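You operate a simulated robot arm through the tools that you are given. There is no shell and no other tool.

You run a simulated robot arm. Do the job below in one go: nothing can be reset, and whatever is moved stays where it is left.

## Task
Fold the pink towel on the blue board and put it on the garden table.
Fine: swing each wing over the towel and back down again.

It is judged by the outcome, as a careful person would: the job done as asked, and still so three seconds after it is handed in. It fails if anything else is knocked over, pushed out of place, dropped, spilled or broken. Flat cloth is picked up by pressing the open fingertips on it (5 to 10 N) and closing them slowly along it; thin cloth reads only 2 to 8 mm in the jaws.

## Robot
A 7-joint arm with a two-finger parallel gripper, fixed in place. Base frame: the origin is on the floor under the middle of its stand, x ahead of it, y to its left, z up. Units: mm, rad, N and s.
With the tool pointing down near the work surface it reaches from about 460 to 920 mm from the base axis. Its first joint turns from -2.007 to 2.007 rad. Payload 3.91 kg.
The tool frame sits at the grasp point between the pads (the TCP): z along the fingers, y along the line on which they close. The tips reach 30 mm beyond it. The gripper opens to 110 mm. The fingers are 20 mm wide and 10 mm thick; the gripper's body (48 by 112 mm) begins 55 mm behind the TCP.
Orientation is that of the tool frame in the base frame, as a unit quaternion [x, y, z, w]. With the fingers straight down and closing along the base's y, the tool's x points along the base's -x, its y along +y and its z along -z.

## Interface
- The arm moves only by the tool step_arm. Its argument "deltas" is one flat list of numbers, 7 for each row, row after row: the shift along the tool's x, y, z in units of 20 mm (1.0 is 20 mm), then the turn, a rotation vector about the tool's x, y, z in units of 5 degrees (1.0 is 5 degrees), then the opening, from 0 (shut) to 1 (fully open). In form: [x, y, z, ax, ay, az, claw, x, y, z, ax, ay, az, claw, ...]. A call has 1 to 20 rows; each row shifts and turns the commanded pose from where the row before left it, along the tool's axes as they then stand. A call with a number of a shift or a turn outside -1 to 1 is refused whole. Each row takes 0.2 s and may step no farther than 50 mm and 0.15 rad from the row before; otherwise, or with a gripper value out of range, the whole call is refused. A pose out of reach is approached as far as the arm can. The call stops where the force on the tool passes 50 N (or 10 N more than at its start, if that is more) or the arm is blocked; 0.2 s more then pass. Each finger travels about 153 mm/s and halts on what it meets, pressing with about 21 N; the grip force reading is that of the motor and also rises with nothing between the fingers. The clock runs only during rows and for 0.2 s after the last one: add rows that do not move to give the fingers time. The reply holds the time, the measured pose of the TCP, the force on the tool along the base axes, the opening and the grip force, in the units named above and with some noise, with the torque about the TCP (base axes, N m) and any sound that the robot's microphone picked up.
- Cameras (640 x 400 px; columns grow to the right, rows downward): "scene" is fixed at [47.9, 648.4, 1471.7]; the picture's right is [-0.72, -0.69, 0.00], its down [-0.51, 0.54, -0.67] and it looks along [0.46, -0.48, -0.74] (base axes); focal length 362 px, centre (320, 200). "wrist" rides on the gripper at [72, 17, -103] in the tool frame; the picture's right is [-0.23, 0.97, 0.00], its down [-0.76, -0.18, -0.62] and it looks along [-0.61, -0.14, 0.78] (tool axes); focal length 222 px, centre (320, 200). There is no depth. A picture from a camera that has moved, and an enlarged one, comes with that camera's place and axes in the base frame and with its lens.
- get_image(camera): a new picture of that camera. The clock stands still meanwhile.
- slide_trunk(by): slides the trunk up (or, below 0, down) by that many mm; the arm rides with it, the base frame stays. It gives what a move gives, with no picture.
- inspect(camera, box): a new picture of the part [left, top, right, bottom] of that camera's present view, enlarged. The clock stands still meanwhile.
- job_done(): hands the job in; it is judged then, once.

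Nothing tells you positions but the pictures and the camera data. Unless the task says otherwise, let go and move clear before handing in.

The tools are called by a JSON object that holds its "method" and its "body". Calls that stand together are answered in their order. step_arm: Moves the arm, as the interface text tells. Its arguments: {"type":"object","properties":{"deltas":{"type":"array","items":{"type":"number"}}},"required":["deltas"]} The other tools are called the same way: slide_trunk (by) moves the trunk up or down; get_image (camera) takes a picture; inspect (camera, box) takes an enlarged picture of a part of a camera's view; job_done () hands the job in.

At the start:

```text
t: 0.0
ee_pos: [647.3, 155.3, 965.8]
tool_rot: [0.0, 1.0, 0.001, 0.0]
contact_force: [0.7, 0.3, 0.0]
torque: [-0.01, -0.03, -0.01]
opening: 110.0
finger_force: 0.0
trunk travel left (down, up): [-675.0, 315.0]
```

scene: 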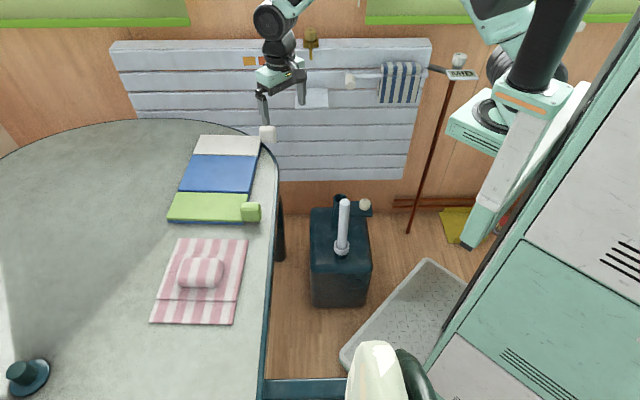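
wrist: 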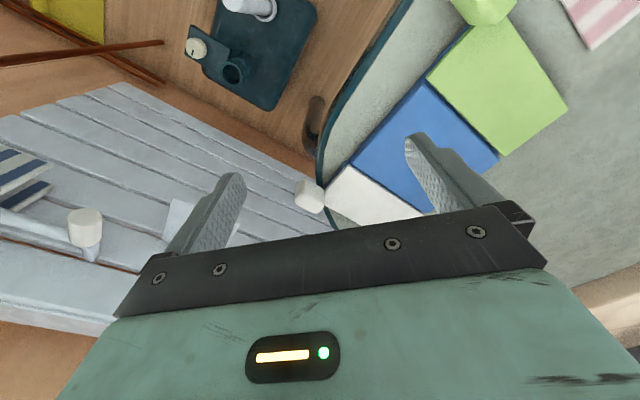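

I see a round grey table with a three-panel board (white, blue and green, with a green knob on the green panel) and a pink striped towel beside it. I'll look closer at the scene before moving anything.

{"method": "inspect", "body": {"camera": "scene", "box": [120, 110, 320, 235]}}

{"method": "inspect", "body": {"camera": "scene", "box": [120, 220, 300, 340]}}

{"method": "get_image", "body": {"camera": "wrist"}}

{"method": "get_image", "body": {"camera": "scene"}}

{"method": "inspect", "body": {"camera": "scene", "box": [230, 0, 480, 156]}}

```text
3.20 times, centred on (220, 172) of scene
camera zoom: at [47.9, 648.4, 1471.7], right [-0.72, -0.69, 0.0], down [-0.51, 0.54, -0.67], along [0.46, -0.48, -0.74], focal length 1158 px, centre (640, 288)
```

zoom: 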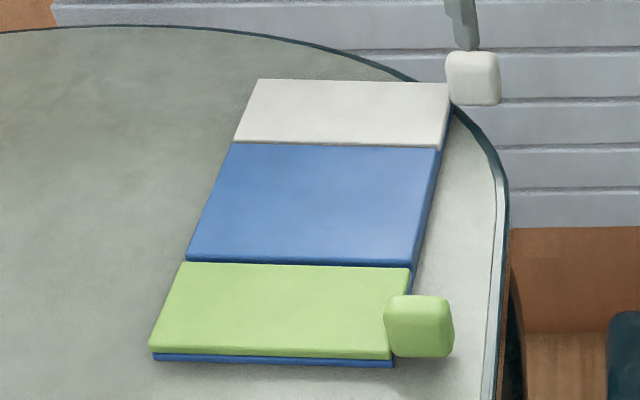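

```text
3.33 times, centred on (210, 280) of scene
camera zoom: at [47.9, 648.4, 1471.7], right [-0.72, -0.69, 0.0], down [-0.51, 0.54, -0.67], along [0.46, -0.48, -0.74], focal length 1207 px, centre (687, -67)
```

zoom: 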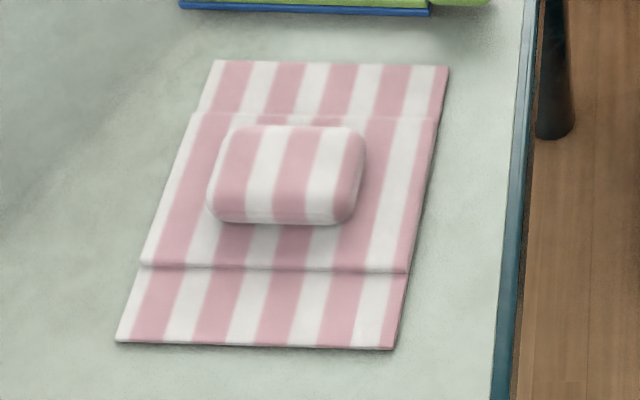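

```text
taken
camera wrist: at [575.3, 170.5, 1069.2], right [0.23, 0.97, 0.0], down [0.76, -0.18, 0.62], along [0.61, -0.14, -0.78], focal length 222 px, centre (320, 200)
```

wrist: 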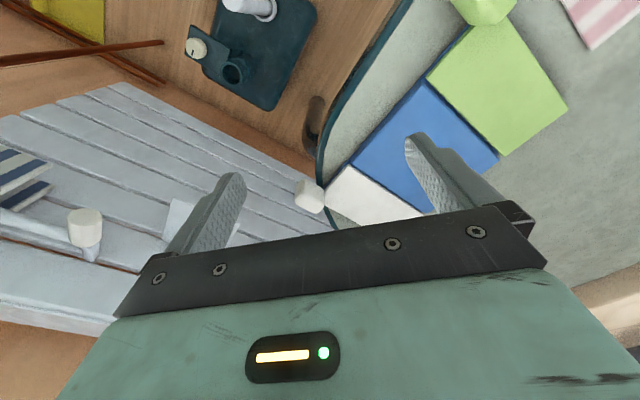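

```text
taken
```

scene: 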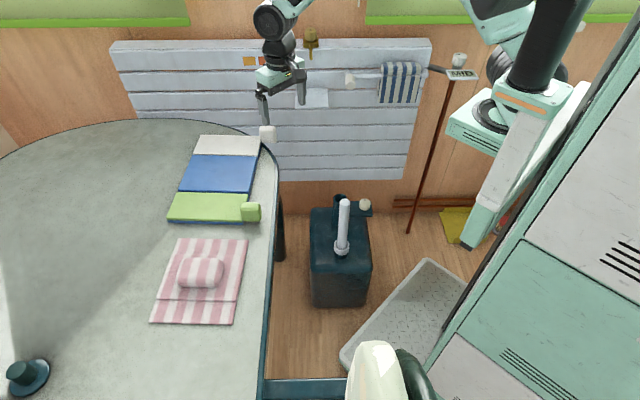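

```text
2.56 times, centred on (355, 78) of scene
camera zoom: at [47.9, 648.4, 1471.7], right [-0.72, -0.69, 0.0], down [-0.51, 0.54, -0.67], along [0.46, -0.48, -0.74], focal length 927 px, centre (230, 512)
```

zoom: 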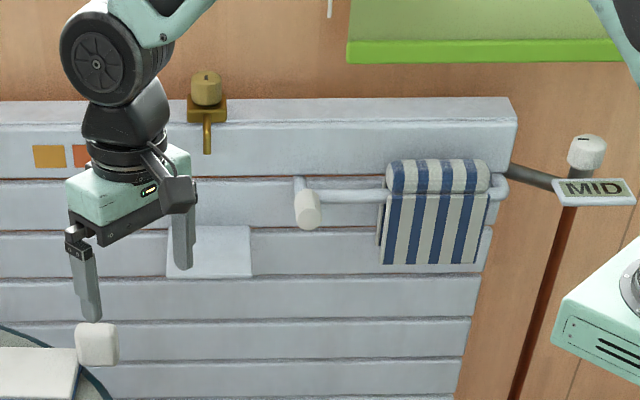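

The board on the round table has a white wing, a blue middle and a green wing, and each wing has a knob. The pink towel lies beside it. I'm not yet sure which item is the garden table, so I'll enlarge the rest of the view.

{"method": "inspect", "body": {"camera": "scene", "box": [400, 30, 640, 180]}}

{"method": "inspect", "body": {"camera": "scene", "box": [270, 170, 510, 320]}}

{"method": "inspect", "body": {"camera": "scene", "box": [240, 280, 432, 400]}}

{"method": "inspect", "body": {"camera": "scene", "box": [0, 280, 192, 400]}}

{"method": "inspect", "body": {"camera": "wrist", "box": [0, 80, 320, 280]}}

{"method": "inspect", "body": {"camera": "scene", "box": [90, 0, 330, 150]}}

```text
2.67 times, centred on (520, 105) of scene
camera zoom: at [47.9, 648.4, 1471.7], right [-0.72, -0.69, 0.0], down [-0.51, 0.54, -0.67], along [0.46, -0.48, -0.74], focal length 965 px, centre (-213, 453)
```

zoom: 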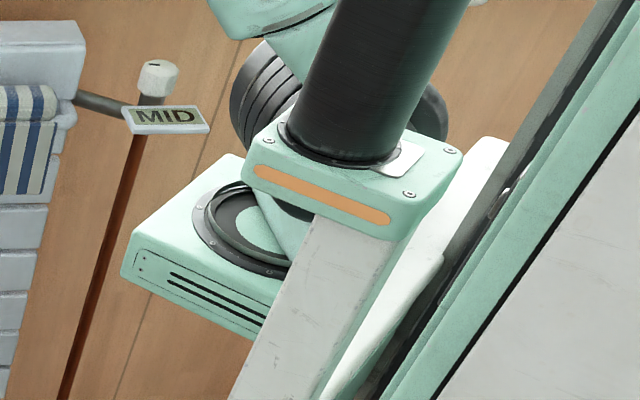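

```text
2.67 times, centred on (390, 245) of scene
camera zoom: at [47.9, 648.4, 1471.7], right [-0.72, -0.69, 0.0], down [-0.51, 0.54, -0.67], along [0.46, -0.48, -0.74], focal length 965 px, centre (133, 80)
```

zoom: 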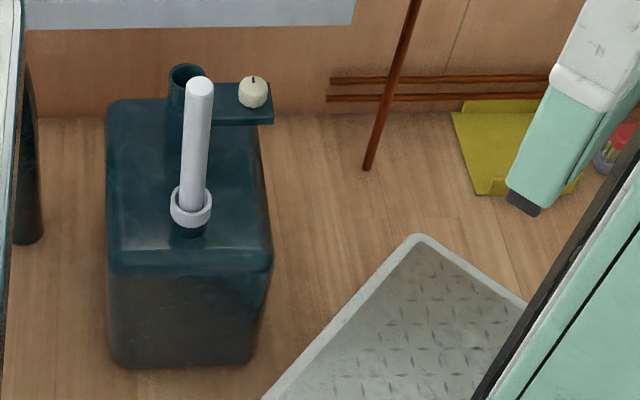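

```text
3.33 times, centred on (336, 340) of scene
camera zoom: at [47.9, 648.4, 1471.7], right [-0.72, -0.69, 0.0], down [-0.51, 0.54, -0.67], along [0.46, -0.48, -0.74], focal length 1207 px, centre (267, -267)
```

zoom: 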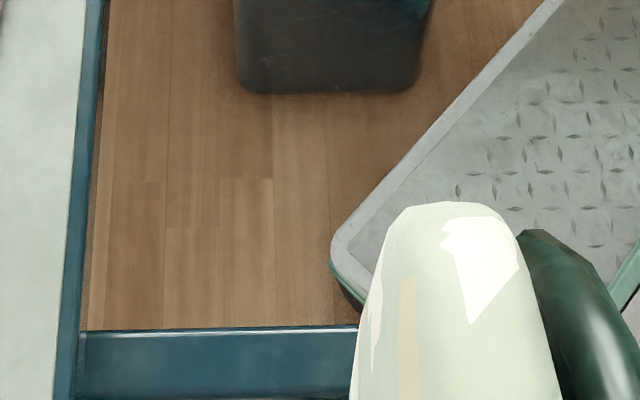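

```text
3.33 times, centred on (96, 340) of scene
camera zoom: at [47.9, 648.4, 1471.7], right [-0.72, -0.69, 0.0], down [-0.51, 0.54, -0.67], along [0.46, -0.48, -0.74], focal length 1207 px, centre (1067, -267)
```

zoom: 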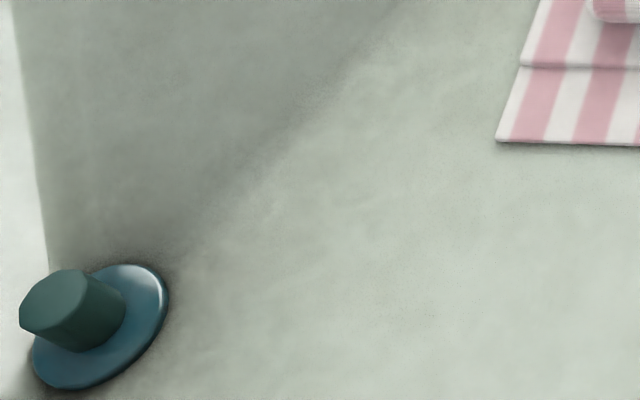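

```text
2.00 times, centred on (160, 180) of wrist
camera zoom: at [575.3, 170.5, 1069.2], right [0.23, 0.97, 0.0], down [0.76, -0.18, 0.62], along [0.61, -0.14, -0.78], focal length 444 px, centre (640, 240)
```

zoom: 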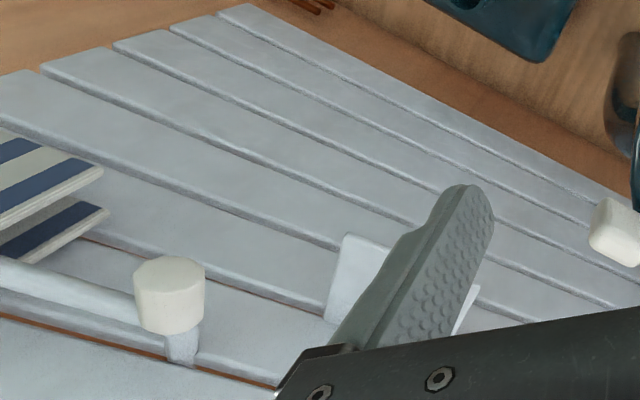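

```text
2.67 times, centred on (210, 75) of scene
camera zoom: at [47.9, 648.4, 1471.7], right [-0.72, -0.69, 0.0], down [-0.51, 0.54, -0.67], along [0.46, -0.48, -0.74], focal length 965 px, centre (613, 533)
```

zoom: 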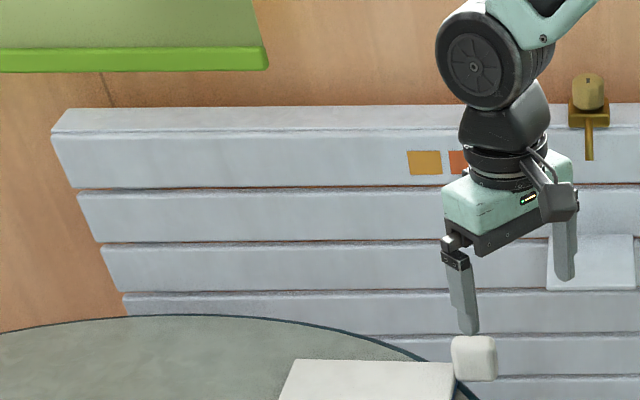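

The slatted white thing looks vertical, with a brass latch, a rail and a "MID" sign, so I need a better view of it. I'll turn the hand in place towards it and look again.

{"method": "step_arm", "body": {"deltas": [0, 0, 0, 0, 0, 1, 1, 0, 0, 0, 0, 0, 1, 1, 0, 0, 0, 0, 0, 1, 1, 0, 0, 0, 0, 0, 1, 1, 0, 0, 0, 0, 0, 1, 1, 0, 0, 0, 0, 0, 1, 1, 0, 0, 0, 0, 0, 1, 1, 0, 0, 0, 0, 0, 1, 1]}}

{"method": "get_image", "body": {"camera": "wrist"}}

{"method": "get_image", "body": {"camera": "scene"}}

```text
t: 1.8
ee_pos: [649.9, 153.7, 966.2]
tool_rot: [0.342, 0.94, 0.0, -0.001]
contact_force: [-0.6, 0.3, 0.4]
torque: [-0.02, -0.03, 0.07]
opening: 109.5
finger_force: 0.0
trunk travel left (down, up): [-675.0, 315.0]
```

```text
taken
camera wrist: at [604.1, 212.8, 1069.4], right [0.8, 0.6, 0.0], down [0.47, -0.63, 0.62], along [0.37, -0.5, -0.78], focal length 222 px, centre (320, 200)
```

wrist: 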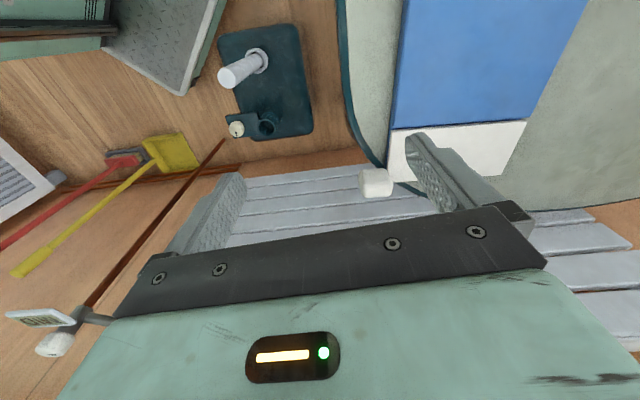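

```text
taken
```

scene: 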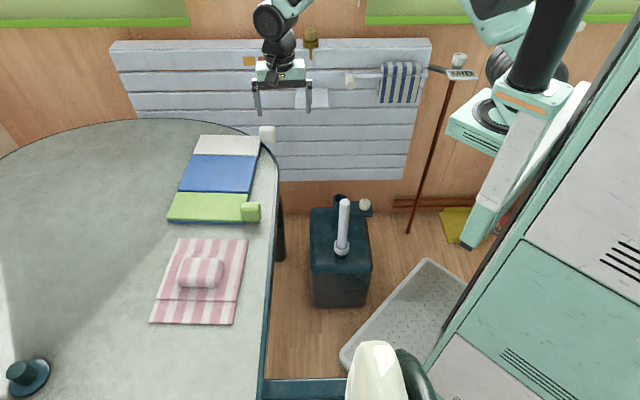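

The hand is clear and I can see floor tools, a pump-like box and the slats behind the table. I'll tilt the hand so the wrist camera sees the slatted panel and latch face on.

{"method": "step_arm", "body": {"deltas": [0, 0, -1, 0, -1, 0, 1, 0, 0, -1, 0, -1, 0, 1, 0, 0, -1, 0, -1, 0, 1, 0, 0, -1, 0, -1, 0, 1, 0, 0, -1, 0, -1, 0, 1, 0, 0, -1, 0, -1, 0, 1, 0, 0, -1, 0, -1, 0, 1, 0, 0, -1, 0, -1, 0, 1]}}

{"method": "get_image", "body": {"camera": "wrist"}}

{"method": "get_image", "body": {"camera": "scene"}}

```text
t: 3.6
ee_pos: [612.3, 184.3, 1115.9]
tool_rot: [0.322, 0.882, -0.117, 0.322]
contact_force: [0.2, 0.0, 0.6]
torque: [0.04, 0.01, -0.01]
opening: 110.0
finger_force: 0.0
trunk travel left (down, up): [-675.0, 315.0]
```

```text
taken
camera wrist: at [529.4, 275.1, 1147.5], right [0.76, 0.63, 0.15], down [0.02, -0.25, 0.97], along [0.65, -0.73, -0.21], focal length 222 px, centre (320, 200)
```

wrist: 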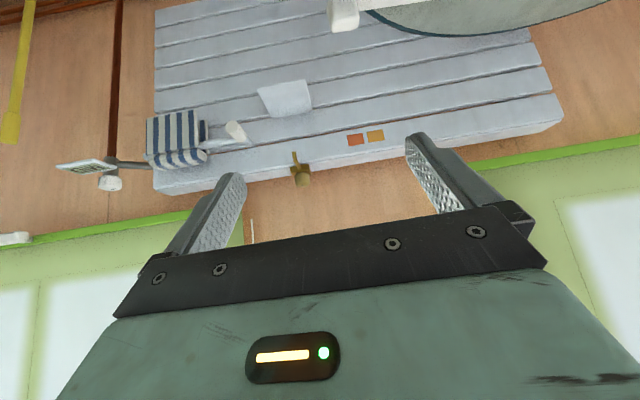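

```text
taken
```

scene: 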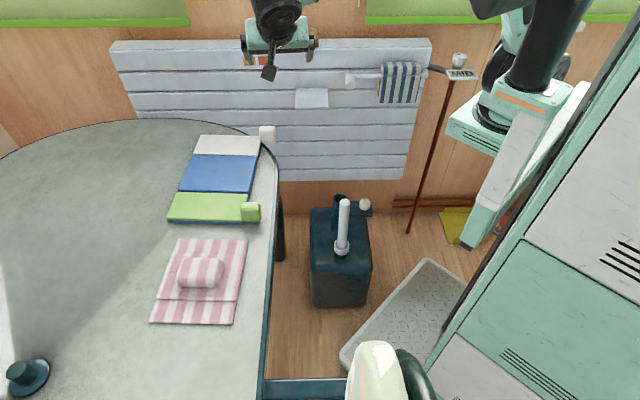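

I now have an upside-down but frontal view of the slatted panel. I'll enlarge it to read the latch, label and paper.

{"method": "inspect", "body": {"camera": "wrist", "box": [220, 60, 412, 180]}}

{"method": "inspect", "body": {"camera": "wrist", "box": [40, 90, 264, 230]}}

{"method": "inspect", "body": {"camera": "wrist", "box": [0, 0, 640, 200]}}

{"method": "inspect", "body": {"camera": "scene", "box": [280, 20, 480, 145]}}

```text
3.33 times, centred on (316, 120) of wrist
camera zoom: at [529.4, 275.1, 1147.5], right [0.76, 0.63, 0.15], down [0.02, -0.25, 0.97], along [0.65, -0.73, -0.21], focal length 740 px, centre (333, 467)
```

zoom: 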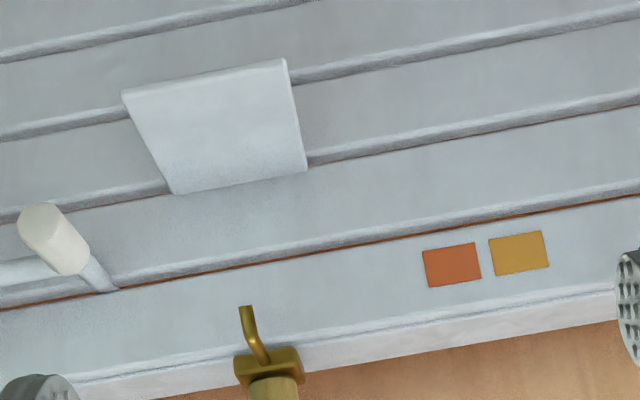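

```text
2.86 times, centred on (152, 160) of wrist
camera zoom: at [529.4, 275.1, 1147.5], right [0.76, 0.63, 0.15], down [0.02, -0.25, 0.97], along [0.65, -0.73, -0.21], focal length 635 px, centre (800, 314)
```

zoom: 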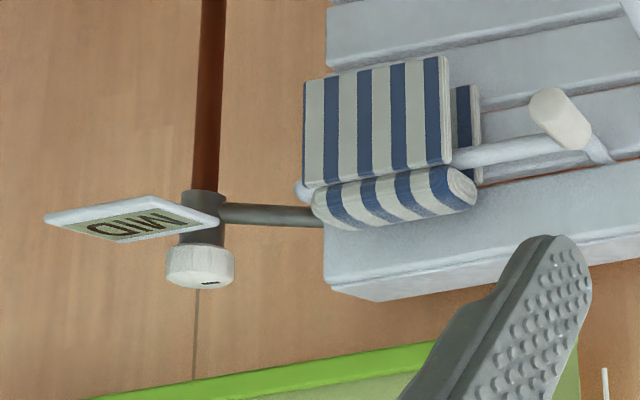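

```text
1.00 times, centred on (320, 100) of wrist (not enlarged: the box is as wide or as high as the picture)
camera zoom: at [529.4, 275.1, 1147.5], right [0.76, 0.63, 0.15], down [0.02, -0.25, 0.97], along [0.65, -0.73, -0.21], focal length 222 px, centre (320, 300)
```

zoom: 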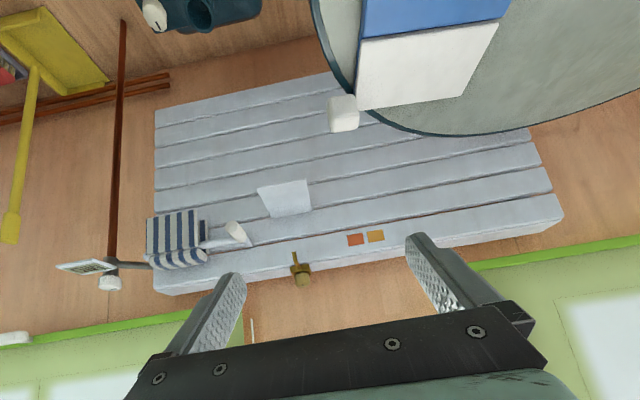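

```text
3.20 times, centred on (380, 82) of scene
camera zoom: at [47.9, 648.4, 1471.7], right [-0.72, -0.69, 0.0], down [-0.51, 0.54, -0.67], along [0.46, -0.48, -0.74], focal length 1158 px, centre (128, 576)
```

zoom: 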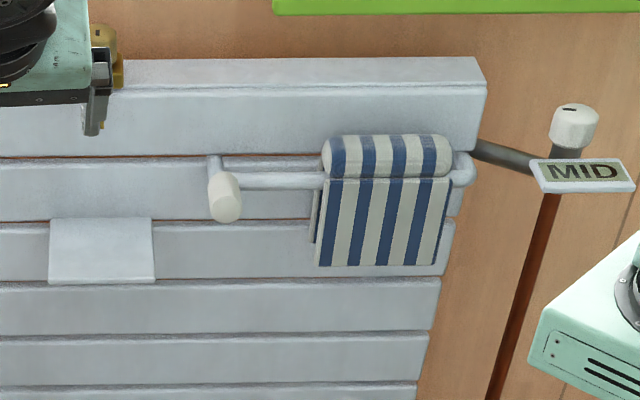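

The slatted panel seems to be a wall-mounted unit with a dial marked "MID", a towel rail and a brass valve, so it looks like a radiator. The round grey table with the parasol plug looks like the garden table. I'll pan the raised hand to the left to check whether another table is around.

{"method": "step_arm", "body": {"deltas": [0, 0, 0, -0.643, 0, -0.766, 1, 0, 0, 0, -0.643, 0, -0.766, 1, 0, 0, 0, -0.643, 0, -0.766, 1, 0, 0, 0, -0.643, 0, -0.766, 1, 0, 0, 0, -0.643, 0, -0.766, 1, 0, 0, 0, -0.643, 0, -0.766, 1, 0, 0, 0, -0.643, 0, -0.766, 1, 0, 0, 0, -0.643, 0, -0.766, 1, 0, 0, 0, -0.643, 0, -0.766, 1, 0, 0, 0, -0.643, 0, -0.766, 1, 0, 0, 0, -0.643, 0, -0.766, 1, 0, 0, 0, -0.643, 0, -0.766, 1, 0, 0, 0, -0.643, 0, -0.766, 1, 0, 0, 0, -0.643, 0, -0.766, 1, 0, 0, 0, -0.643, 0, -0.766, 1, 0, 0, 0, -0.643, 0, -0.766, 1]}}

{"method": "inspect", "body": {"camera": "wrist", "box": [0, 0, 640, 200]}}

{"method": "get_image", "body": {"camera": "scene"}}

```text
t: 7.0
ee_pos: [612.0, 186.7, 1114.9]
tool_rot: [-0.321, 0.883, 0.116, 0.322]
contact_force: [-0.6, 0.1, 0.1]
torque: [0.0, -0.04, -0.02]
opening: 110.0
finger_force: 0.1
trunk travel left (down, up): [-675.0, 315.0]
```

```text
1.00 times, centred on (320, 100) of wrist (not enlarged: the box is as wide or as high as the picture)
camera zoom: at [507.3, 119.6, 1147.6], right [-0.49, 0.86, 0.15], down [0.25, -0.02, 0.97], along [0.83, 0.51, -0.21], focal length 222 px, centre (320, 300)
```

zoom: 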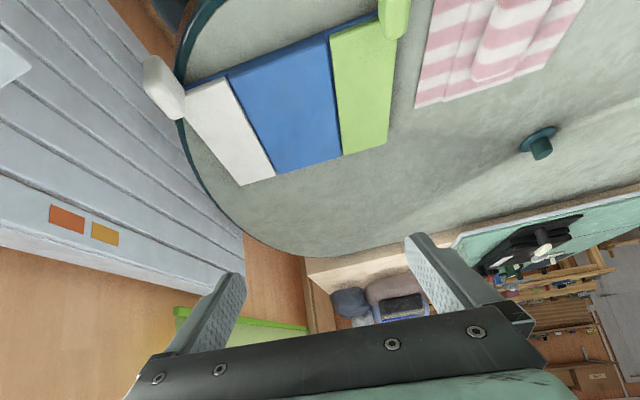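

```text
taken
```

scene: 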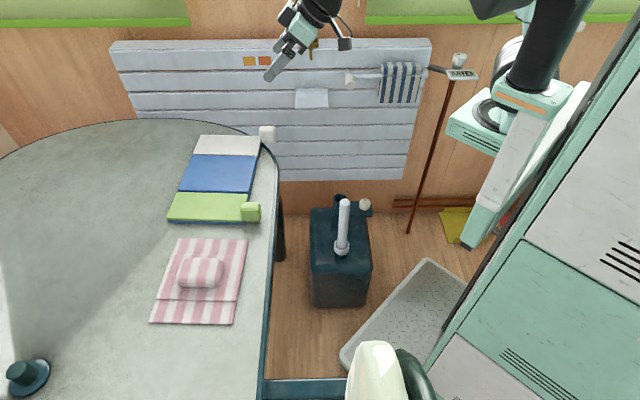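

The board, towel and parasol plug are all on the round table, and there is clutter on a teal workbench behind it. I'll keep panning left to see what stands there.

{"method": "step_arm", "body": {"deltas": [0, 0, 0, -0.643, 0, -0.766, 1, 0, 0, 0, -0.643, 0, -0.766, 1, 0, 0, 0, -0.643, 0, -0.766, 1, 0, 0, 0, -0.643, 0, -0.766, 1, 0, 0, 0, -0.643, 0, -0.766, 1, 0, 0, 0, -0.643, 0, -0.766, 1, 0, 0, 0, -0.643, 0, -0.766, 1, 0, 0, 0, -0.643, 0, -0.766, 1, 0, 0, 0, -0.643, 0, -0.766, 1, 0, 0, 0, -0.643, 0, -0.766, 1]}}

{"method": "inspect", "body": {"camera": "wrist", "box": [0, 0, 640, 200]}}

{"method": "inspect", "body": {"camera": "wrist", "box": [0, 0, 320, 200]}}

{"method": "inspect", "body": {"camera": "wrist", "box": [320, 0, 640, 200]}}

```text
t: 9.2
ee_pos: [611.4, 184.6, 1116.0]
tool_rot: [0.665, -0.665, -0.24, -0.242]
contact_force: [-0.6, 0.4, -0.4]
torque: [-0.01, -0.04, -0.04]
opening: 110.1
finger_force: 0.0
trunk travel left (down, up): [-675.0, 315.0]
```

```text
1.00 times, centred on (320, 100) of wrist (not enlarged: the box is as wide or as high as the picture)
camera zoom: at [594.7, 61.8, 1148.1], right [-0.97, 0.17, 0.14], down [0.18, 0.18, 0.97], along [0.14, 0.97, -0.21], focal length 222 px, centre (320, 300)
```

zoom: 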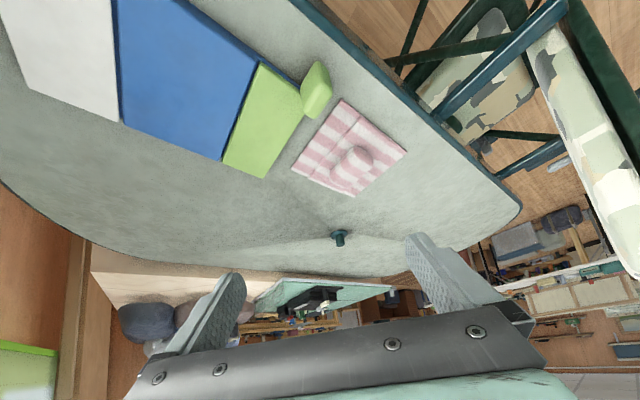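

```text
2.00 times, centred on (160, 100) of wrist
camera zoom: at [594.7, 61.8, 1148.1], right [-0.97, 0.17, 0.14], down [0.18, 0.18, 0.97], along [0.14, 0.97, -0.21], focal length 444 px, centre (640, 400)
```

zoom: 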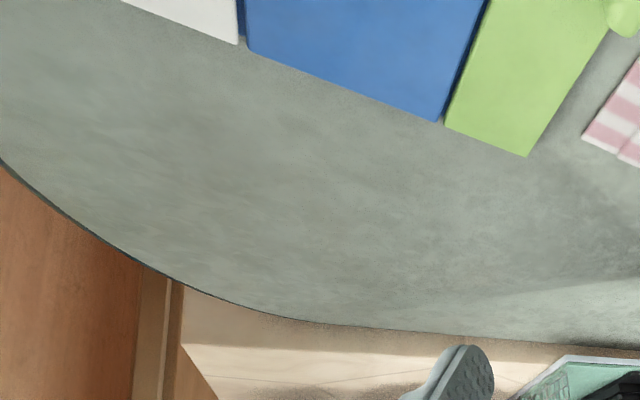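

```text
2.00 times, centred on (480, 100) of wrist
camera zoom: at [594.7, 61.8, 1148.1], right [-0.97, 0.17, 0.14], down [0.18, 0.18, 0.97], along [0.14, 0.97, -0.21], focal length 444 px, centre (0, 400)
```

zoom: 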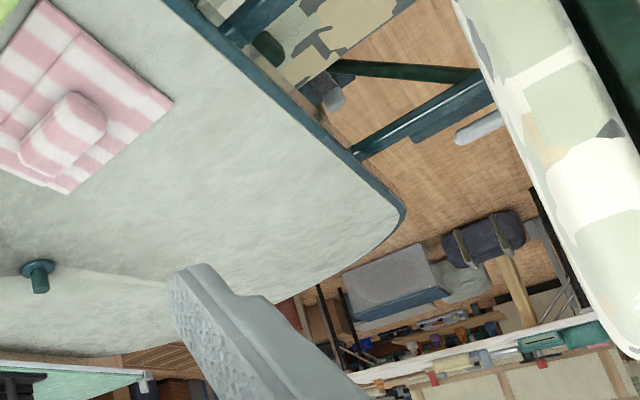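

The round top has an attached cushioned bench and a parasol plug, so it is the garden table, and the board and towel already stand on it. I'll bring the hand back to vertical and turn it to match the board's axes (about 42°) for precise measuring pictures.

{"method": "step_arm", "body": {"deltas": [0, 0, 0, 0, 1, 0, 1, 0, 0, 0, 0, 1, 0, 1, 0, 0, 0, 0, 1, 0, 1, 0, 0, 0, 0, 1, 0, 1, 0, 0, 0, 0, 1, 0, 1, 0, 0, 0, 0, 1, 0, 1, 0, 0, 0, 0, 1, 0, 1, 0, 0, 0, 0, 1, 0, 1, 0, 0, 0, 0, 0, 1, 1, 0, 0, 0, 0, 0, 1, 1, 0, 0, 0, 0, 0, 1, 1, 0, 0, 0, 0, 0, 1, 1, 0, 0, 0, 0, 0, 1, 1, 0, 0, 0, 0, 0, 1, 1, 0, 0, 0, 0, 0, 1, 1, 0, 0, 0, 0, 0, 1, 1, 0, 0, 0, 0, 0, 1, 1, 0, 0, 0, 0, 0, 0.6, 1]}}

{"method": "inspect", "body": {"camera": "wrist", "box": [0, 0, 640, 200]}}

{"method": "get_image", "body": {"camera": "scene"}}

```text
t: 13.0
ee_pos: [612.2, 184.5, 1117.3]
tool_rot: [-0.358, 0.934, 0.0, 0.0]
contact_force: [0.3, -0.7, -0.5]
torque: [0.01, -0.05, 0.02]
opening: 110.1
finger_force: 0.0
trunk travel left (down, up): [-675.0, 315.0]
```

```text
1.00 times, centred on (320, 100) of wrist (not enlarged: the box is as wide or as high as the picture)
camera zoom: at [545.8, 148.4, 1219.4], right [-0.48, 0.88, 0.0], down [0.69, 0.38, 0.62], along [0.55, 0.3, -0.78], focal length 222 px, centre (320, 300)
```

zoom: 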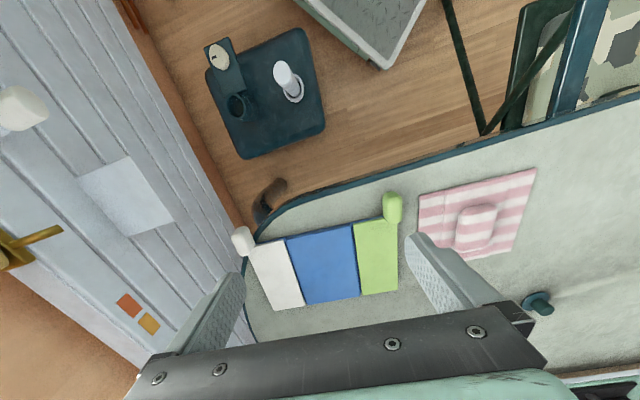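

```text
taken
```

scene: 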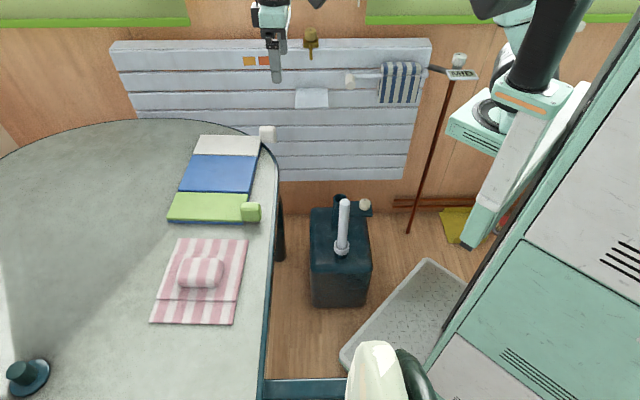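

Everything relevant lies in one line: white wing, blue middle, green wing, then the pink towel, with the board knobs on the robot side. I'll move the hand above the towel, staying well clear, to measure it.

{"method": "step_arm", "body": {"deltas": [-0.67, 0.973, 0.523, 0, 0, 0, 1, -0.67, 0.973, 0.523, 0, 0, 0, 1, -0.67, 0.973, 0.523, 0, 0, 0, 1, -0.67, 0.973, 0.523, 0, 0, 0, 1, -0.67, 0.973, 0.523, 0, 0, 0, 1, -0.67, 0.973, 0.523, 0, 0, 0, 1, -0.67, 0.973, 0.523, 0, 0, 0, 1, -0.67, 0.973, 0.523, 0, 0, 0, 1, -0.67, 0.973, 0.523, 0, 0, 0, 1, -0.67, 0.973, 0.523, 0, 0, 0, 1, -0.67, 0.973, 0.523, 0, 0, 0, 1, -0.67, 0.973, 0.523, 0, 0, 0, 1, -0.67, 0.973, 0.523, 0, 0, 0, 1, -0.67, 0.973, 0.523, 0, 0, 0, 1, -0.67, 0.973, 0.523, 0, 0, 0, 1]}}

{"method": "get_image", "body": {"camera": "wrist"}}

{"method": "inspect", "body": {"camera": "wrist", "box": [0, 0, 640, 200]}}

```text
t: 16.2
ee_pos: [560.3, 515.6, 959.1]
tool_rot: [-0.358, 0.934, -0.001, 0.0]
contact_force: [0.0, 0.4, 0.3]
torque: [-0.04, -0.02, 0.03]
opening: 110.0
finger_force: 0.0
out of reach, approached as far as the arm can: row 14, 15
trunk travel left (down, up): [-675.0, 315.0]
```

```text
taken
camera wrist: at [494.8, 478.2, 1063.0], right [-0.48, 0.88, 0.0], down [0.69, 0.38, 0.62], along [0.55, 0.3, -0.78], focal length 222 px, centre (320, 200)
```

wrist: 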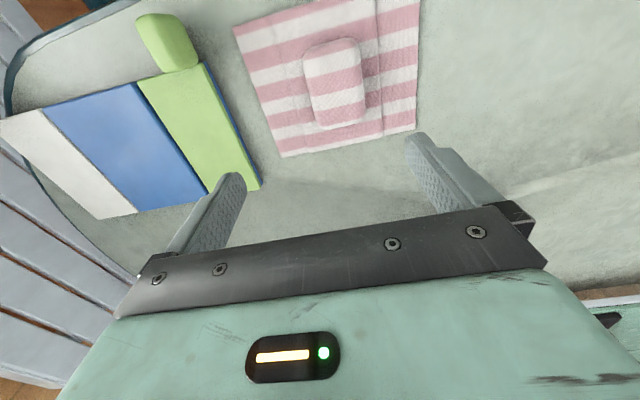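

```text
1.00 times, centred on (320, 100) of wrist (not enlarged: the box is as wide or as high as the picture)
camera zoom: at [494.8, 478.2, 1063.0], right [-0.48, 0.88, 0.0], down [0.69, 0.38, 0.62], along [0.55, 0.3, -0.78], focal length 222 px, centre (320, 300)
```

zoom: 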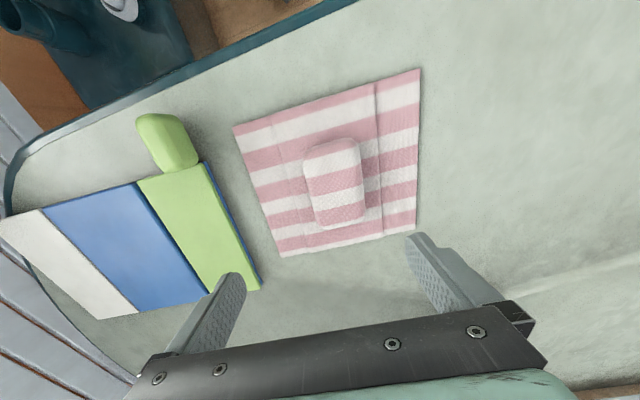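

The towel, its soft ridge and the green knob are clearly visible. I'll take enlarged pictures of the towel, knobs and board for measurement.

{"method": "inspect", "body": {"camera": "wrist", "box": [210, 0, 450, 120]}}

{"method": "inspect", "body": {"camera": "wrist", "box": [100, 0, 300, 80]}}

{"method": "inspect", "body": {"camera": "wrist", "box": [0, 60, 270, 229]}}

```text
2.67 times, centred on (330, 60) of wrist
camera zoom: at [494.8, 478.2, 1063.0], right [-0.48, 0.88, 0.0], down [0.69, 0.38, 0.62], along [0.55, 0.3, -0.78], focal length 592 px, centre (293, 573)
```

zoom: 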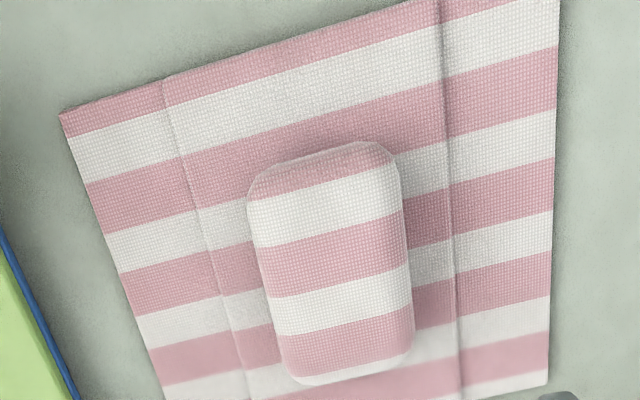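

```text
3.20 times, centred on (200, 40) of wrist
camera zoom: at [494.8, 478.2, 1063.0], right [-0.48, 0.88, 0.0], down [0.69, 0.38, 0.62], along [0.55, 0.3, -0.78], focal length 711 px, centre (704, 712)
```

zoom: 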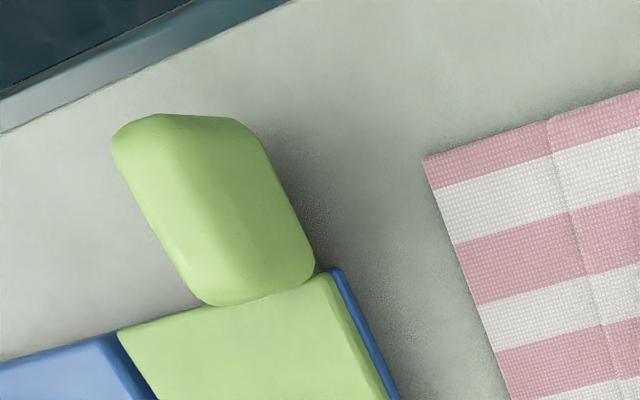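

```text
2.37 times, centred on (135, 144) of wrist
camera zoom: at [494.8, 478.2, 1063.0], right [-0.48, 0.88, 0.0], down [0.69, 0.38, 0.62], along [0.55, 0.3, -0.78], focal length 526 px, centre (758, 331)
```

zoom: 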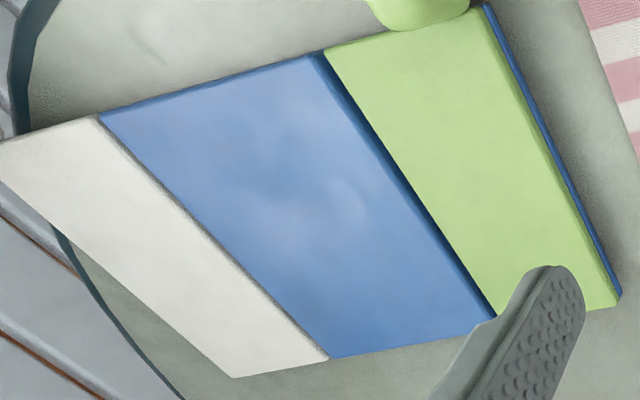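

From the two cameras I estimate:
- table top z≈720
- board top z≈738
- towel and ridge centre ≈(544, 530)
- middle of the blue panel ≈(791, 298)
- knobs ≈(594, 335, 758) for green and (809, 96, 758) for white

All of them are aligned at about 132°/42°. Next I lower the hand over the towel ridge and check the alignment.

{"method": "step_arm", "body": {"deltas": [0, 0, 1, 0, 0, 0, 1, 0, 0, 1, 0, 0, 0, 1, 0, 0, 1, 0, 0, 0, 1, 0, 0, 1, 0, 0, 0, 1, 0, 0, 1, 0, 0, 0, 1]}}

{"method": "get_image", "body": {"camera": "wrist"}}

{"method": "inspect", "body": {"camera": "wrist", "box": [0, 0, 640, 200]}}

{"method": "get_image", "body": {"camera": "scene"}}

```text
t: 17.4
ee_pos: [560.7, 514.1, 858.4]
tool_rot: [-0.358, 0.934, 0.0, 0.0]
contact_force: [-1.2, -0.5, -0.1]
torque: [0.02, -0.03, -0.02]
opening: 110.0
finger_force: 0.0
trunk travel left (down, up): [-675.0, 315.0]
```

```text
taken
camera wrist: at [494.7, 477.2, 962.1], right [-0.48, 0.88, 0.0], down [0.68, 0.38, 0.62], along [0.55, 0.3, -0.78], focal length 222 px, centre (320, 200)
```

wrist: 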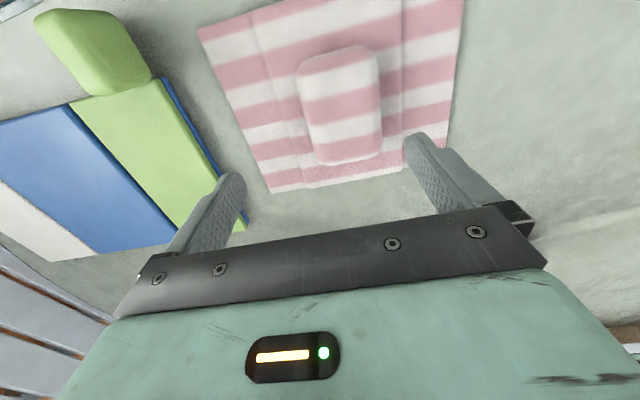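

```text
1.00 times, centred on (320, 100) of wrist (not enlarged: the box is as wide or as high as the picture)
camera zoom: at [494.7, 477.2, 962.1], right [-0.48, 0.88, 0.0], down [0.68, 0.38, 0.62], along [0.55, 0.3, -0.78], focal length 222 px, centre (320, 300)
```

zoom: 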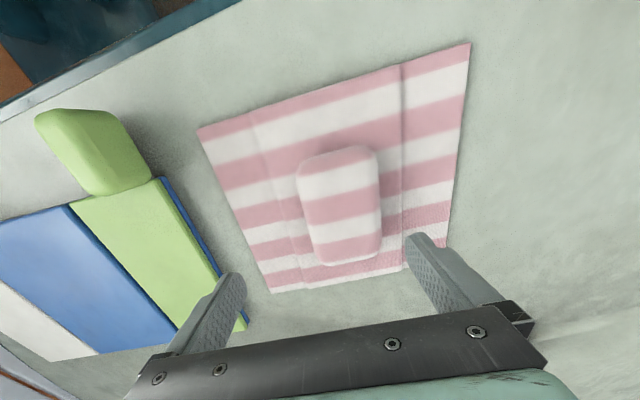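

```text
taken
```

scene: 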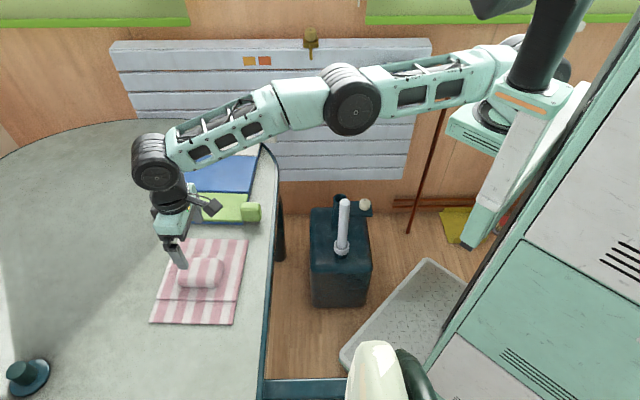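

The arm reaches fine here and the ridge is just left of centre between the fingers. I'll shift about 21 mm along the closing direction, go down to just above the ridge and check.

{"method": "step_arm", "body": {"deltas": [0.23, 0.55, 1, 0, 0, 0, 1, 0, 0.52, 1, 0, 0, 0, 1, 0, 0, 1, 0, 0, 0, 1, 0, 0, 0, 0, 0, 0, 1]}}

{"method": "inspect", "body": {"camera": "wrist", "box": [120, 40, 520, 290]}}

{"method": "inspect", "body": {"camera": "scene", "box": [110, 190, 302, 310]}}

```text
t: 18.4
ee_pos: [539.2, 522.4, 800.2]
tool_rot: [-0.357, 0.934, 0.0, 0.001]
contact_force: [-0.5, 0.1, 0.1]
torque: [0.01, -0.03, -0.02]
opening: 110.1
finger_force: 0.0
out of reach, approached as far as the arm can: row 2
trunk travel left (down, up): [-675.0, 315.0]
```

```text
1.60 times, centred on (320, 165) of wrist
camera zoom: at [474.1, 485.0, 902.0], right [-0.48, 0.88, 0.0], down [0.68, 0.38, 0.62], along [0.55, 0.3, -0.78], focal length 355 px, centre (320, 256)
```

zoom: 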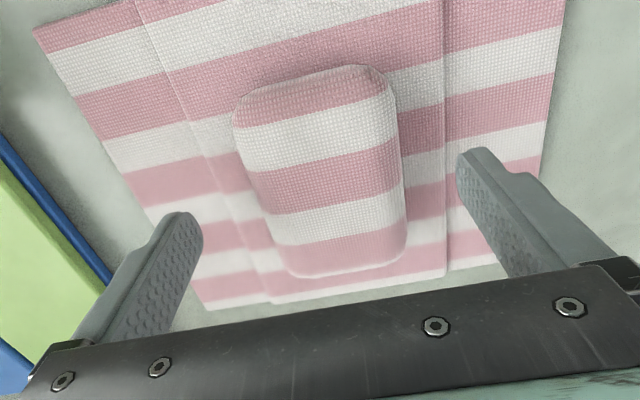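

```text
3.33 times, centred on (206, 250) of scene
camera zoom: at [47.9, 648.4, 1471.7], right [-0.72, -0.69, 0.0], down [-0.51, 0.54, -0.67], along [0.46, -0.48, -0.74], focal length 1207 px, centre (700, 33)
```

zoom: 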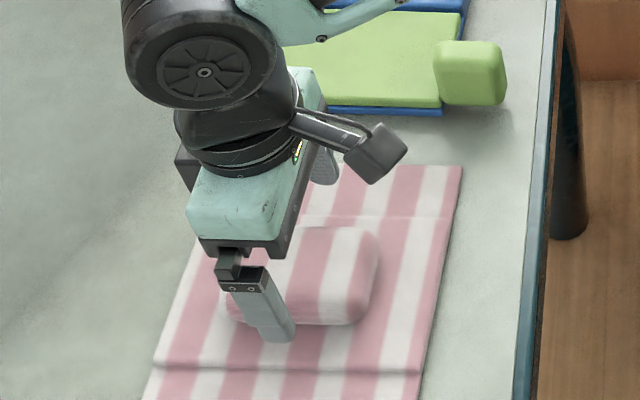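

The ridge sits between the open fingers, but the arm is at the edge of its reach here with the trunk this high. I'll raise the hand by 200 mm and lower the trunk by 200 mm to gain reach.

{"method": "step_arm", "body": {"deltas": [0, 0, -1, 0, 0, 0, 1, 0, 0, -1, 0, 0, 0, 1, 0, 0, -1, 0, 0, 0, 1, 0, 0, -1, 0, 0, 0, 1, 0, 0, -1, 0, 0, 0, 1, 0, 0, -1, 0, 0, 0, 1, 0, 0, -1, 0, 0, 0, 1, 0, 0, -1, 0, 0, 0, 1, 0, 0, -1, 0, 0, 0, 1, 0, 0, -1, 0, 0, 0, 1]}}

{"method": "slide_trunk", "body": {"by": -200}}

{"method": "get_image", "body": {"camera": "scene"}}

```text
t: 20.6
ee_pos: [539.8, 518.5, 1000.4]
tool_rot: [-0.359, 0.933, 0.0, 0.0]
contact_force: [0.5, -0.2, -0.3]
torque: [0.02, -0.02, 0.04]
opening: 110.4
finger_force: 0.0
out of reach, approached as far as the arm can: row 10
trunk travel left (down, up): [-675.0, 315.0]
```

```text
t: 22.8
ee_pos: [540.8, 518.5, 799.4]
tool_rot: [-0.358, 0.934, -0.001, 0.0]
contact_force: [0.1, -0.5, 0.6]
torque: [0.0, 0.05, -0.01]
opening: 110.1
finger_force: 0.1
trunk travel left (down, up): [-475.0, 515.0]
```

```text
taken
```

scene: 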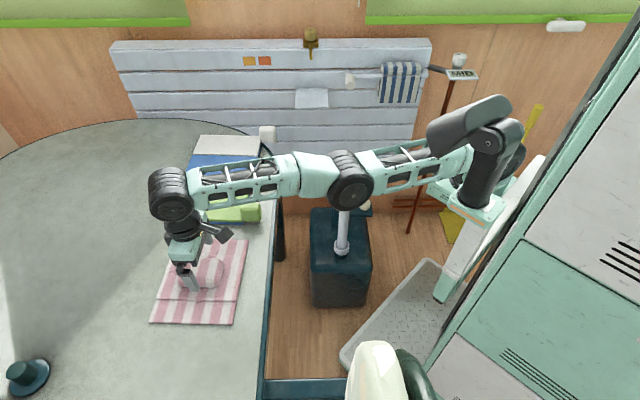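

The hand is back over the towel at z≈800 with the trunk lower. I'll make the small correction to the ridge centre and see whether reach is now sufficient.

{"method": "step_arm", "body": {"deltas": [-0.18, 0.12, 0, 0, 0, 0, 1, -0.18, 0.12, 0, 0, 0, 0, 1, 0, 0, 0, 0, 0, 0, 1]}}

{"method": "inspect", "body": {"camera": "wrist", "box": [120, 40, 520, 290]}}

```text
t: 23.6
ee_pos: [539.4, 520.6, 797.7]
tool_rot: [-0.357, 0.934, -0.001, 0.0]
contact_force: [-1.0, -0.4, -0.3]
torque: [0.0, -0.01, 0.03]
opening: 109.9
finger_force: 0.0
out of reach, approached as far as the arm can: row 2
trunk travel left (down, up): [-475.0, 515.0]
```

```text
1.60 times, centred on (320, 165) of wrist
camera zoom: at [474.4, 483.7, 901.2], right [-0.48, 0.88, 0.0], down [0.69, 0.38, 0.62], along [0.55, 0.3, -0.78], focal length 355 px, centre (320, 256)
```

zoom: 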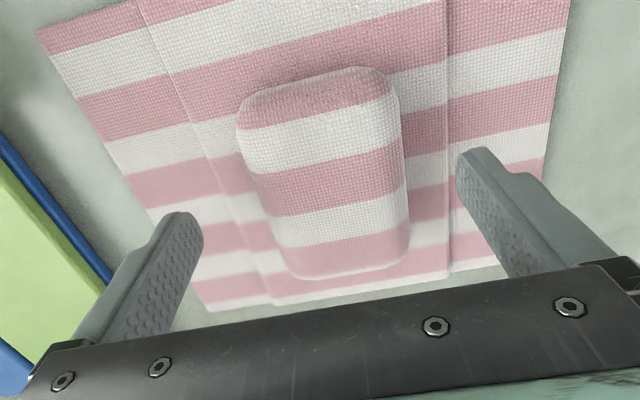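

The arm still flags the reach limit a few millimetres short. I'll look at the arm's posture to understand what limits it.

{"method": "inspect", "body": {"camera": "scene", "box": [300, 60, 640, 272]}}

{"method": "inspect", "body": {"camera": "scene", "box": [120, 130, 400, 305]}}

```text
1.88 times, centred on (470, 166) of scene
camera zoom: at [47.9, 648.4, 1471.7], right [-0.72, -0.69, 0.0], down [-0.51, 0.54, -0.67], along [0.46, -0.48, -0.74], focal length 681 px, centre (38, 264)
```

zoom: 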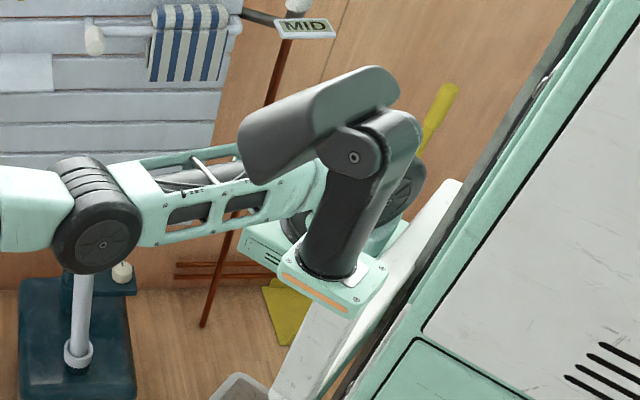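

```text
2.29 times, centred on (260, 218) of scene
camera zoom: at [47.9, 648.4, 1471.7], right [-0.72, -0.69, 0.0], down [-0.51, 0.54, -0.67], along [0.46, -0.48, -0.74], focal length 827 px, centre (457, 160)
```

zoom: 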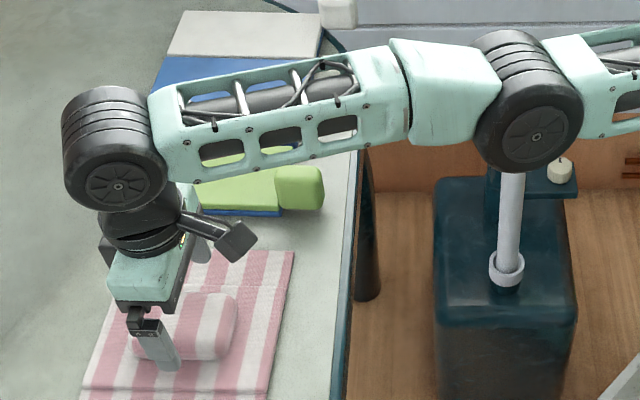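

The arm is almost straight here, and I need to know if the middle of the blue panel is reachable before I pick up the towel. I'll raise the hand and try a dry run to a point above it.

{"method": "step_arm", "body": {"deltas": [0, 0, -1, 0, 0, 0, 1, 0, 0, -1, 0, 0, 0, 1, 0, 0, -1, 0, 0, 0, 1, -0.115, -0.98, 0, 0, 0, 0, 1, -0.115, -0.98, 0, 0, 0, 0, 1, -0.115, -0.98, 0, 0, 0, 0, 1, -0.115, -0.98, 0, 0, 0, 0, 1, -0.115, -0.98, 0, 0, 0, 0, 1, -0.115, -0.98, 0, 0, 0, 0, 1, -0.115, -0.98, 0, 0, 0, 0, 1, -0.115, -0.98, 0, 0, 0, 0, 1, -0.115, -0.98, 0, 0, 0, 0, 1, -0.115, -0.98, 0, 0, 0, 0, 1, -0.115, -0.98, 0, 0, 0, 0, 1, -0.115, -0.98, 0, 0, 0, 0, 1, -0.115, -0.98, 0, 0, 0, 0, 1, -0.115, -0.98, 0, 0, 0, 0, 1, -0.115, -0.98, 0, 0, 0, 0, 1, -0.115, -0.98, 0, 0, 0, 0, 1, -0.115, -0.98, 0, 0, 0, 0, 1]}}

{"method": "get_image", "body": {"camera": "scene"}}

{"method": "inspect", "body": {"camera": "wrist", "box": [0, 0, 640, 200]}}

```text
t: 27.8
ee_pos: [785.7, 290.9, 857.6]
tool_rot: [-0.358, 0.934, -0.001, 0.0]
contact_force: [-0.6, 0.1, 0.0]
torque: [0.01, 0.0, 0.0]
opening: 110.1
finger_force: 0.1
out of reach, approached as far as the arm can: row 2, 3
trunk travel left (down, up): [-475.0, 515.0]
```

```text
taken
```

scene: 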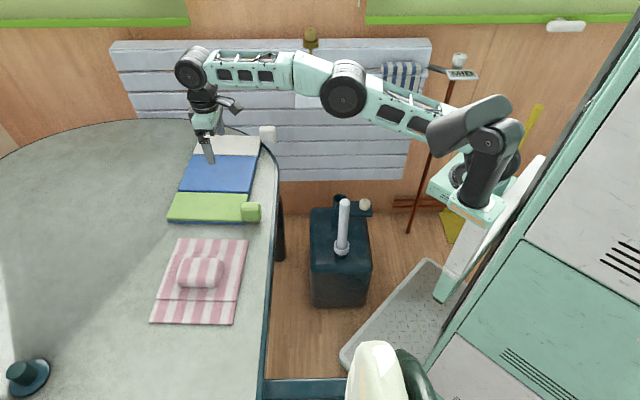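

```text
1.00 times, centred on (320, 100) of wrist (not enlarged: the box is as wide or as high as the picture)
camera zoom: at [719.8, 252.8, 960.1], right [-0.48, 0.88, 0.0], down [0.68, 0.38, 0.62], along [0.55, 0.3, -0.78], focal length 222 px, centre (320, 300)
```

zoom: 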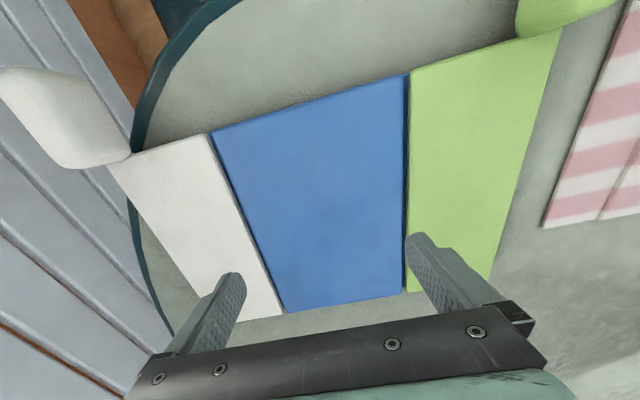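

The panel centre is reachable, and this view fixes it at about (792, 300). I'll go back over the towel ridge.

{"method": "step_arm", "body": {"deltas": [0.085, 0.986, 0, 0, 0, 0, 1, 0.085, 0.986, 0, 0, 0, 0, 1, 0.085, 0.986, 0, 0, 0, 0, 1, 0.085, 0.986, 0, 0, 0, 0, 1, 0.085, 0.986, 0, 0, 0, 0, 1, 0.085, 0.986, 0, 0, 0, 0, 1, 0.085, 0.986, 0, 0, 0, 0, 1, 0.085, 0.986, 0, 0, 0, 0, 1, 0.085, 0.986, 0, 0, 0, 0, 1, 0.085, 0.986, 0, 0, 0, 0, 1, 0.085, 0.986, 0, 0, 0, 0, 1, 0.085, 0.986, 0, 0, 0, 0, 1, 0.085, 0.986, 0, 0, 0, 0, 1, 0.085, 0.986, 0, 0, 0, 0, 1, 0.085, 0.986, 0, 0, 0, 0, 1, 0.085, 0.986, 0, 0, 0, 0, 1, 0.085, 0.986, 0, 0, 0, 0, 1, 0, 0, 1, 0, 0, 0, 1, 0, 0, 1, 0, 0, 0, 1, 0, 0, 1, 0, 0, 0, 1]}}

{"method": "inspect", "body": {"camera": "wrist", "box": [120, 40, 520, 290]}}

```text
t: 32.0
ee_pos: [536.0, 512.2, 794.8]
tool_rot: [-0.358, 0.934, -0.001, 0.0]
contact_force: [-0.5, -0.6, 0.1]
torque: [0.01, 0.01, 0.04]
opening: 110.4
finger_force: 0.0
out of reach, approached as far as the arm can: row 16, 17
trunk travel left (down, up): [-475.0, 515.0]
```

```text
1.60 times, centred on (320, 165) of wrist
camera zoom: at [469.9, 474.8, 897.5], right [-0.48, 0.88, 0.0], down [0.68, 0.38, 0.62], along [0.55, 0.3, -0.78], focal length 355 px, centre (320, 256)
```

zoom: 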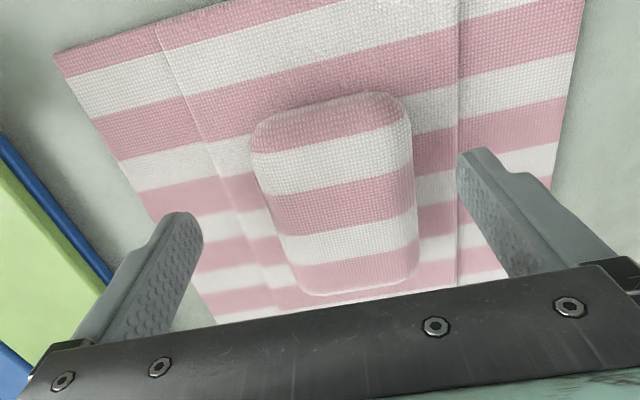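

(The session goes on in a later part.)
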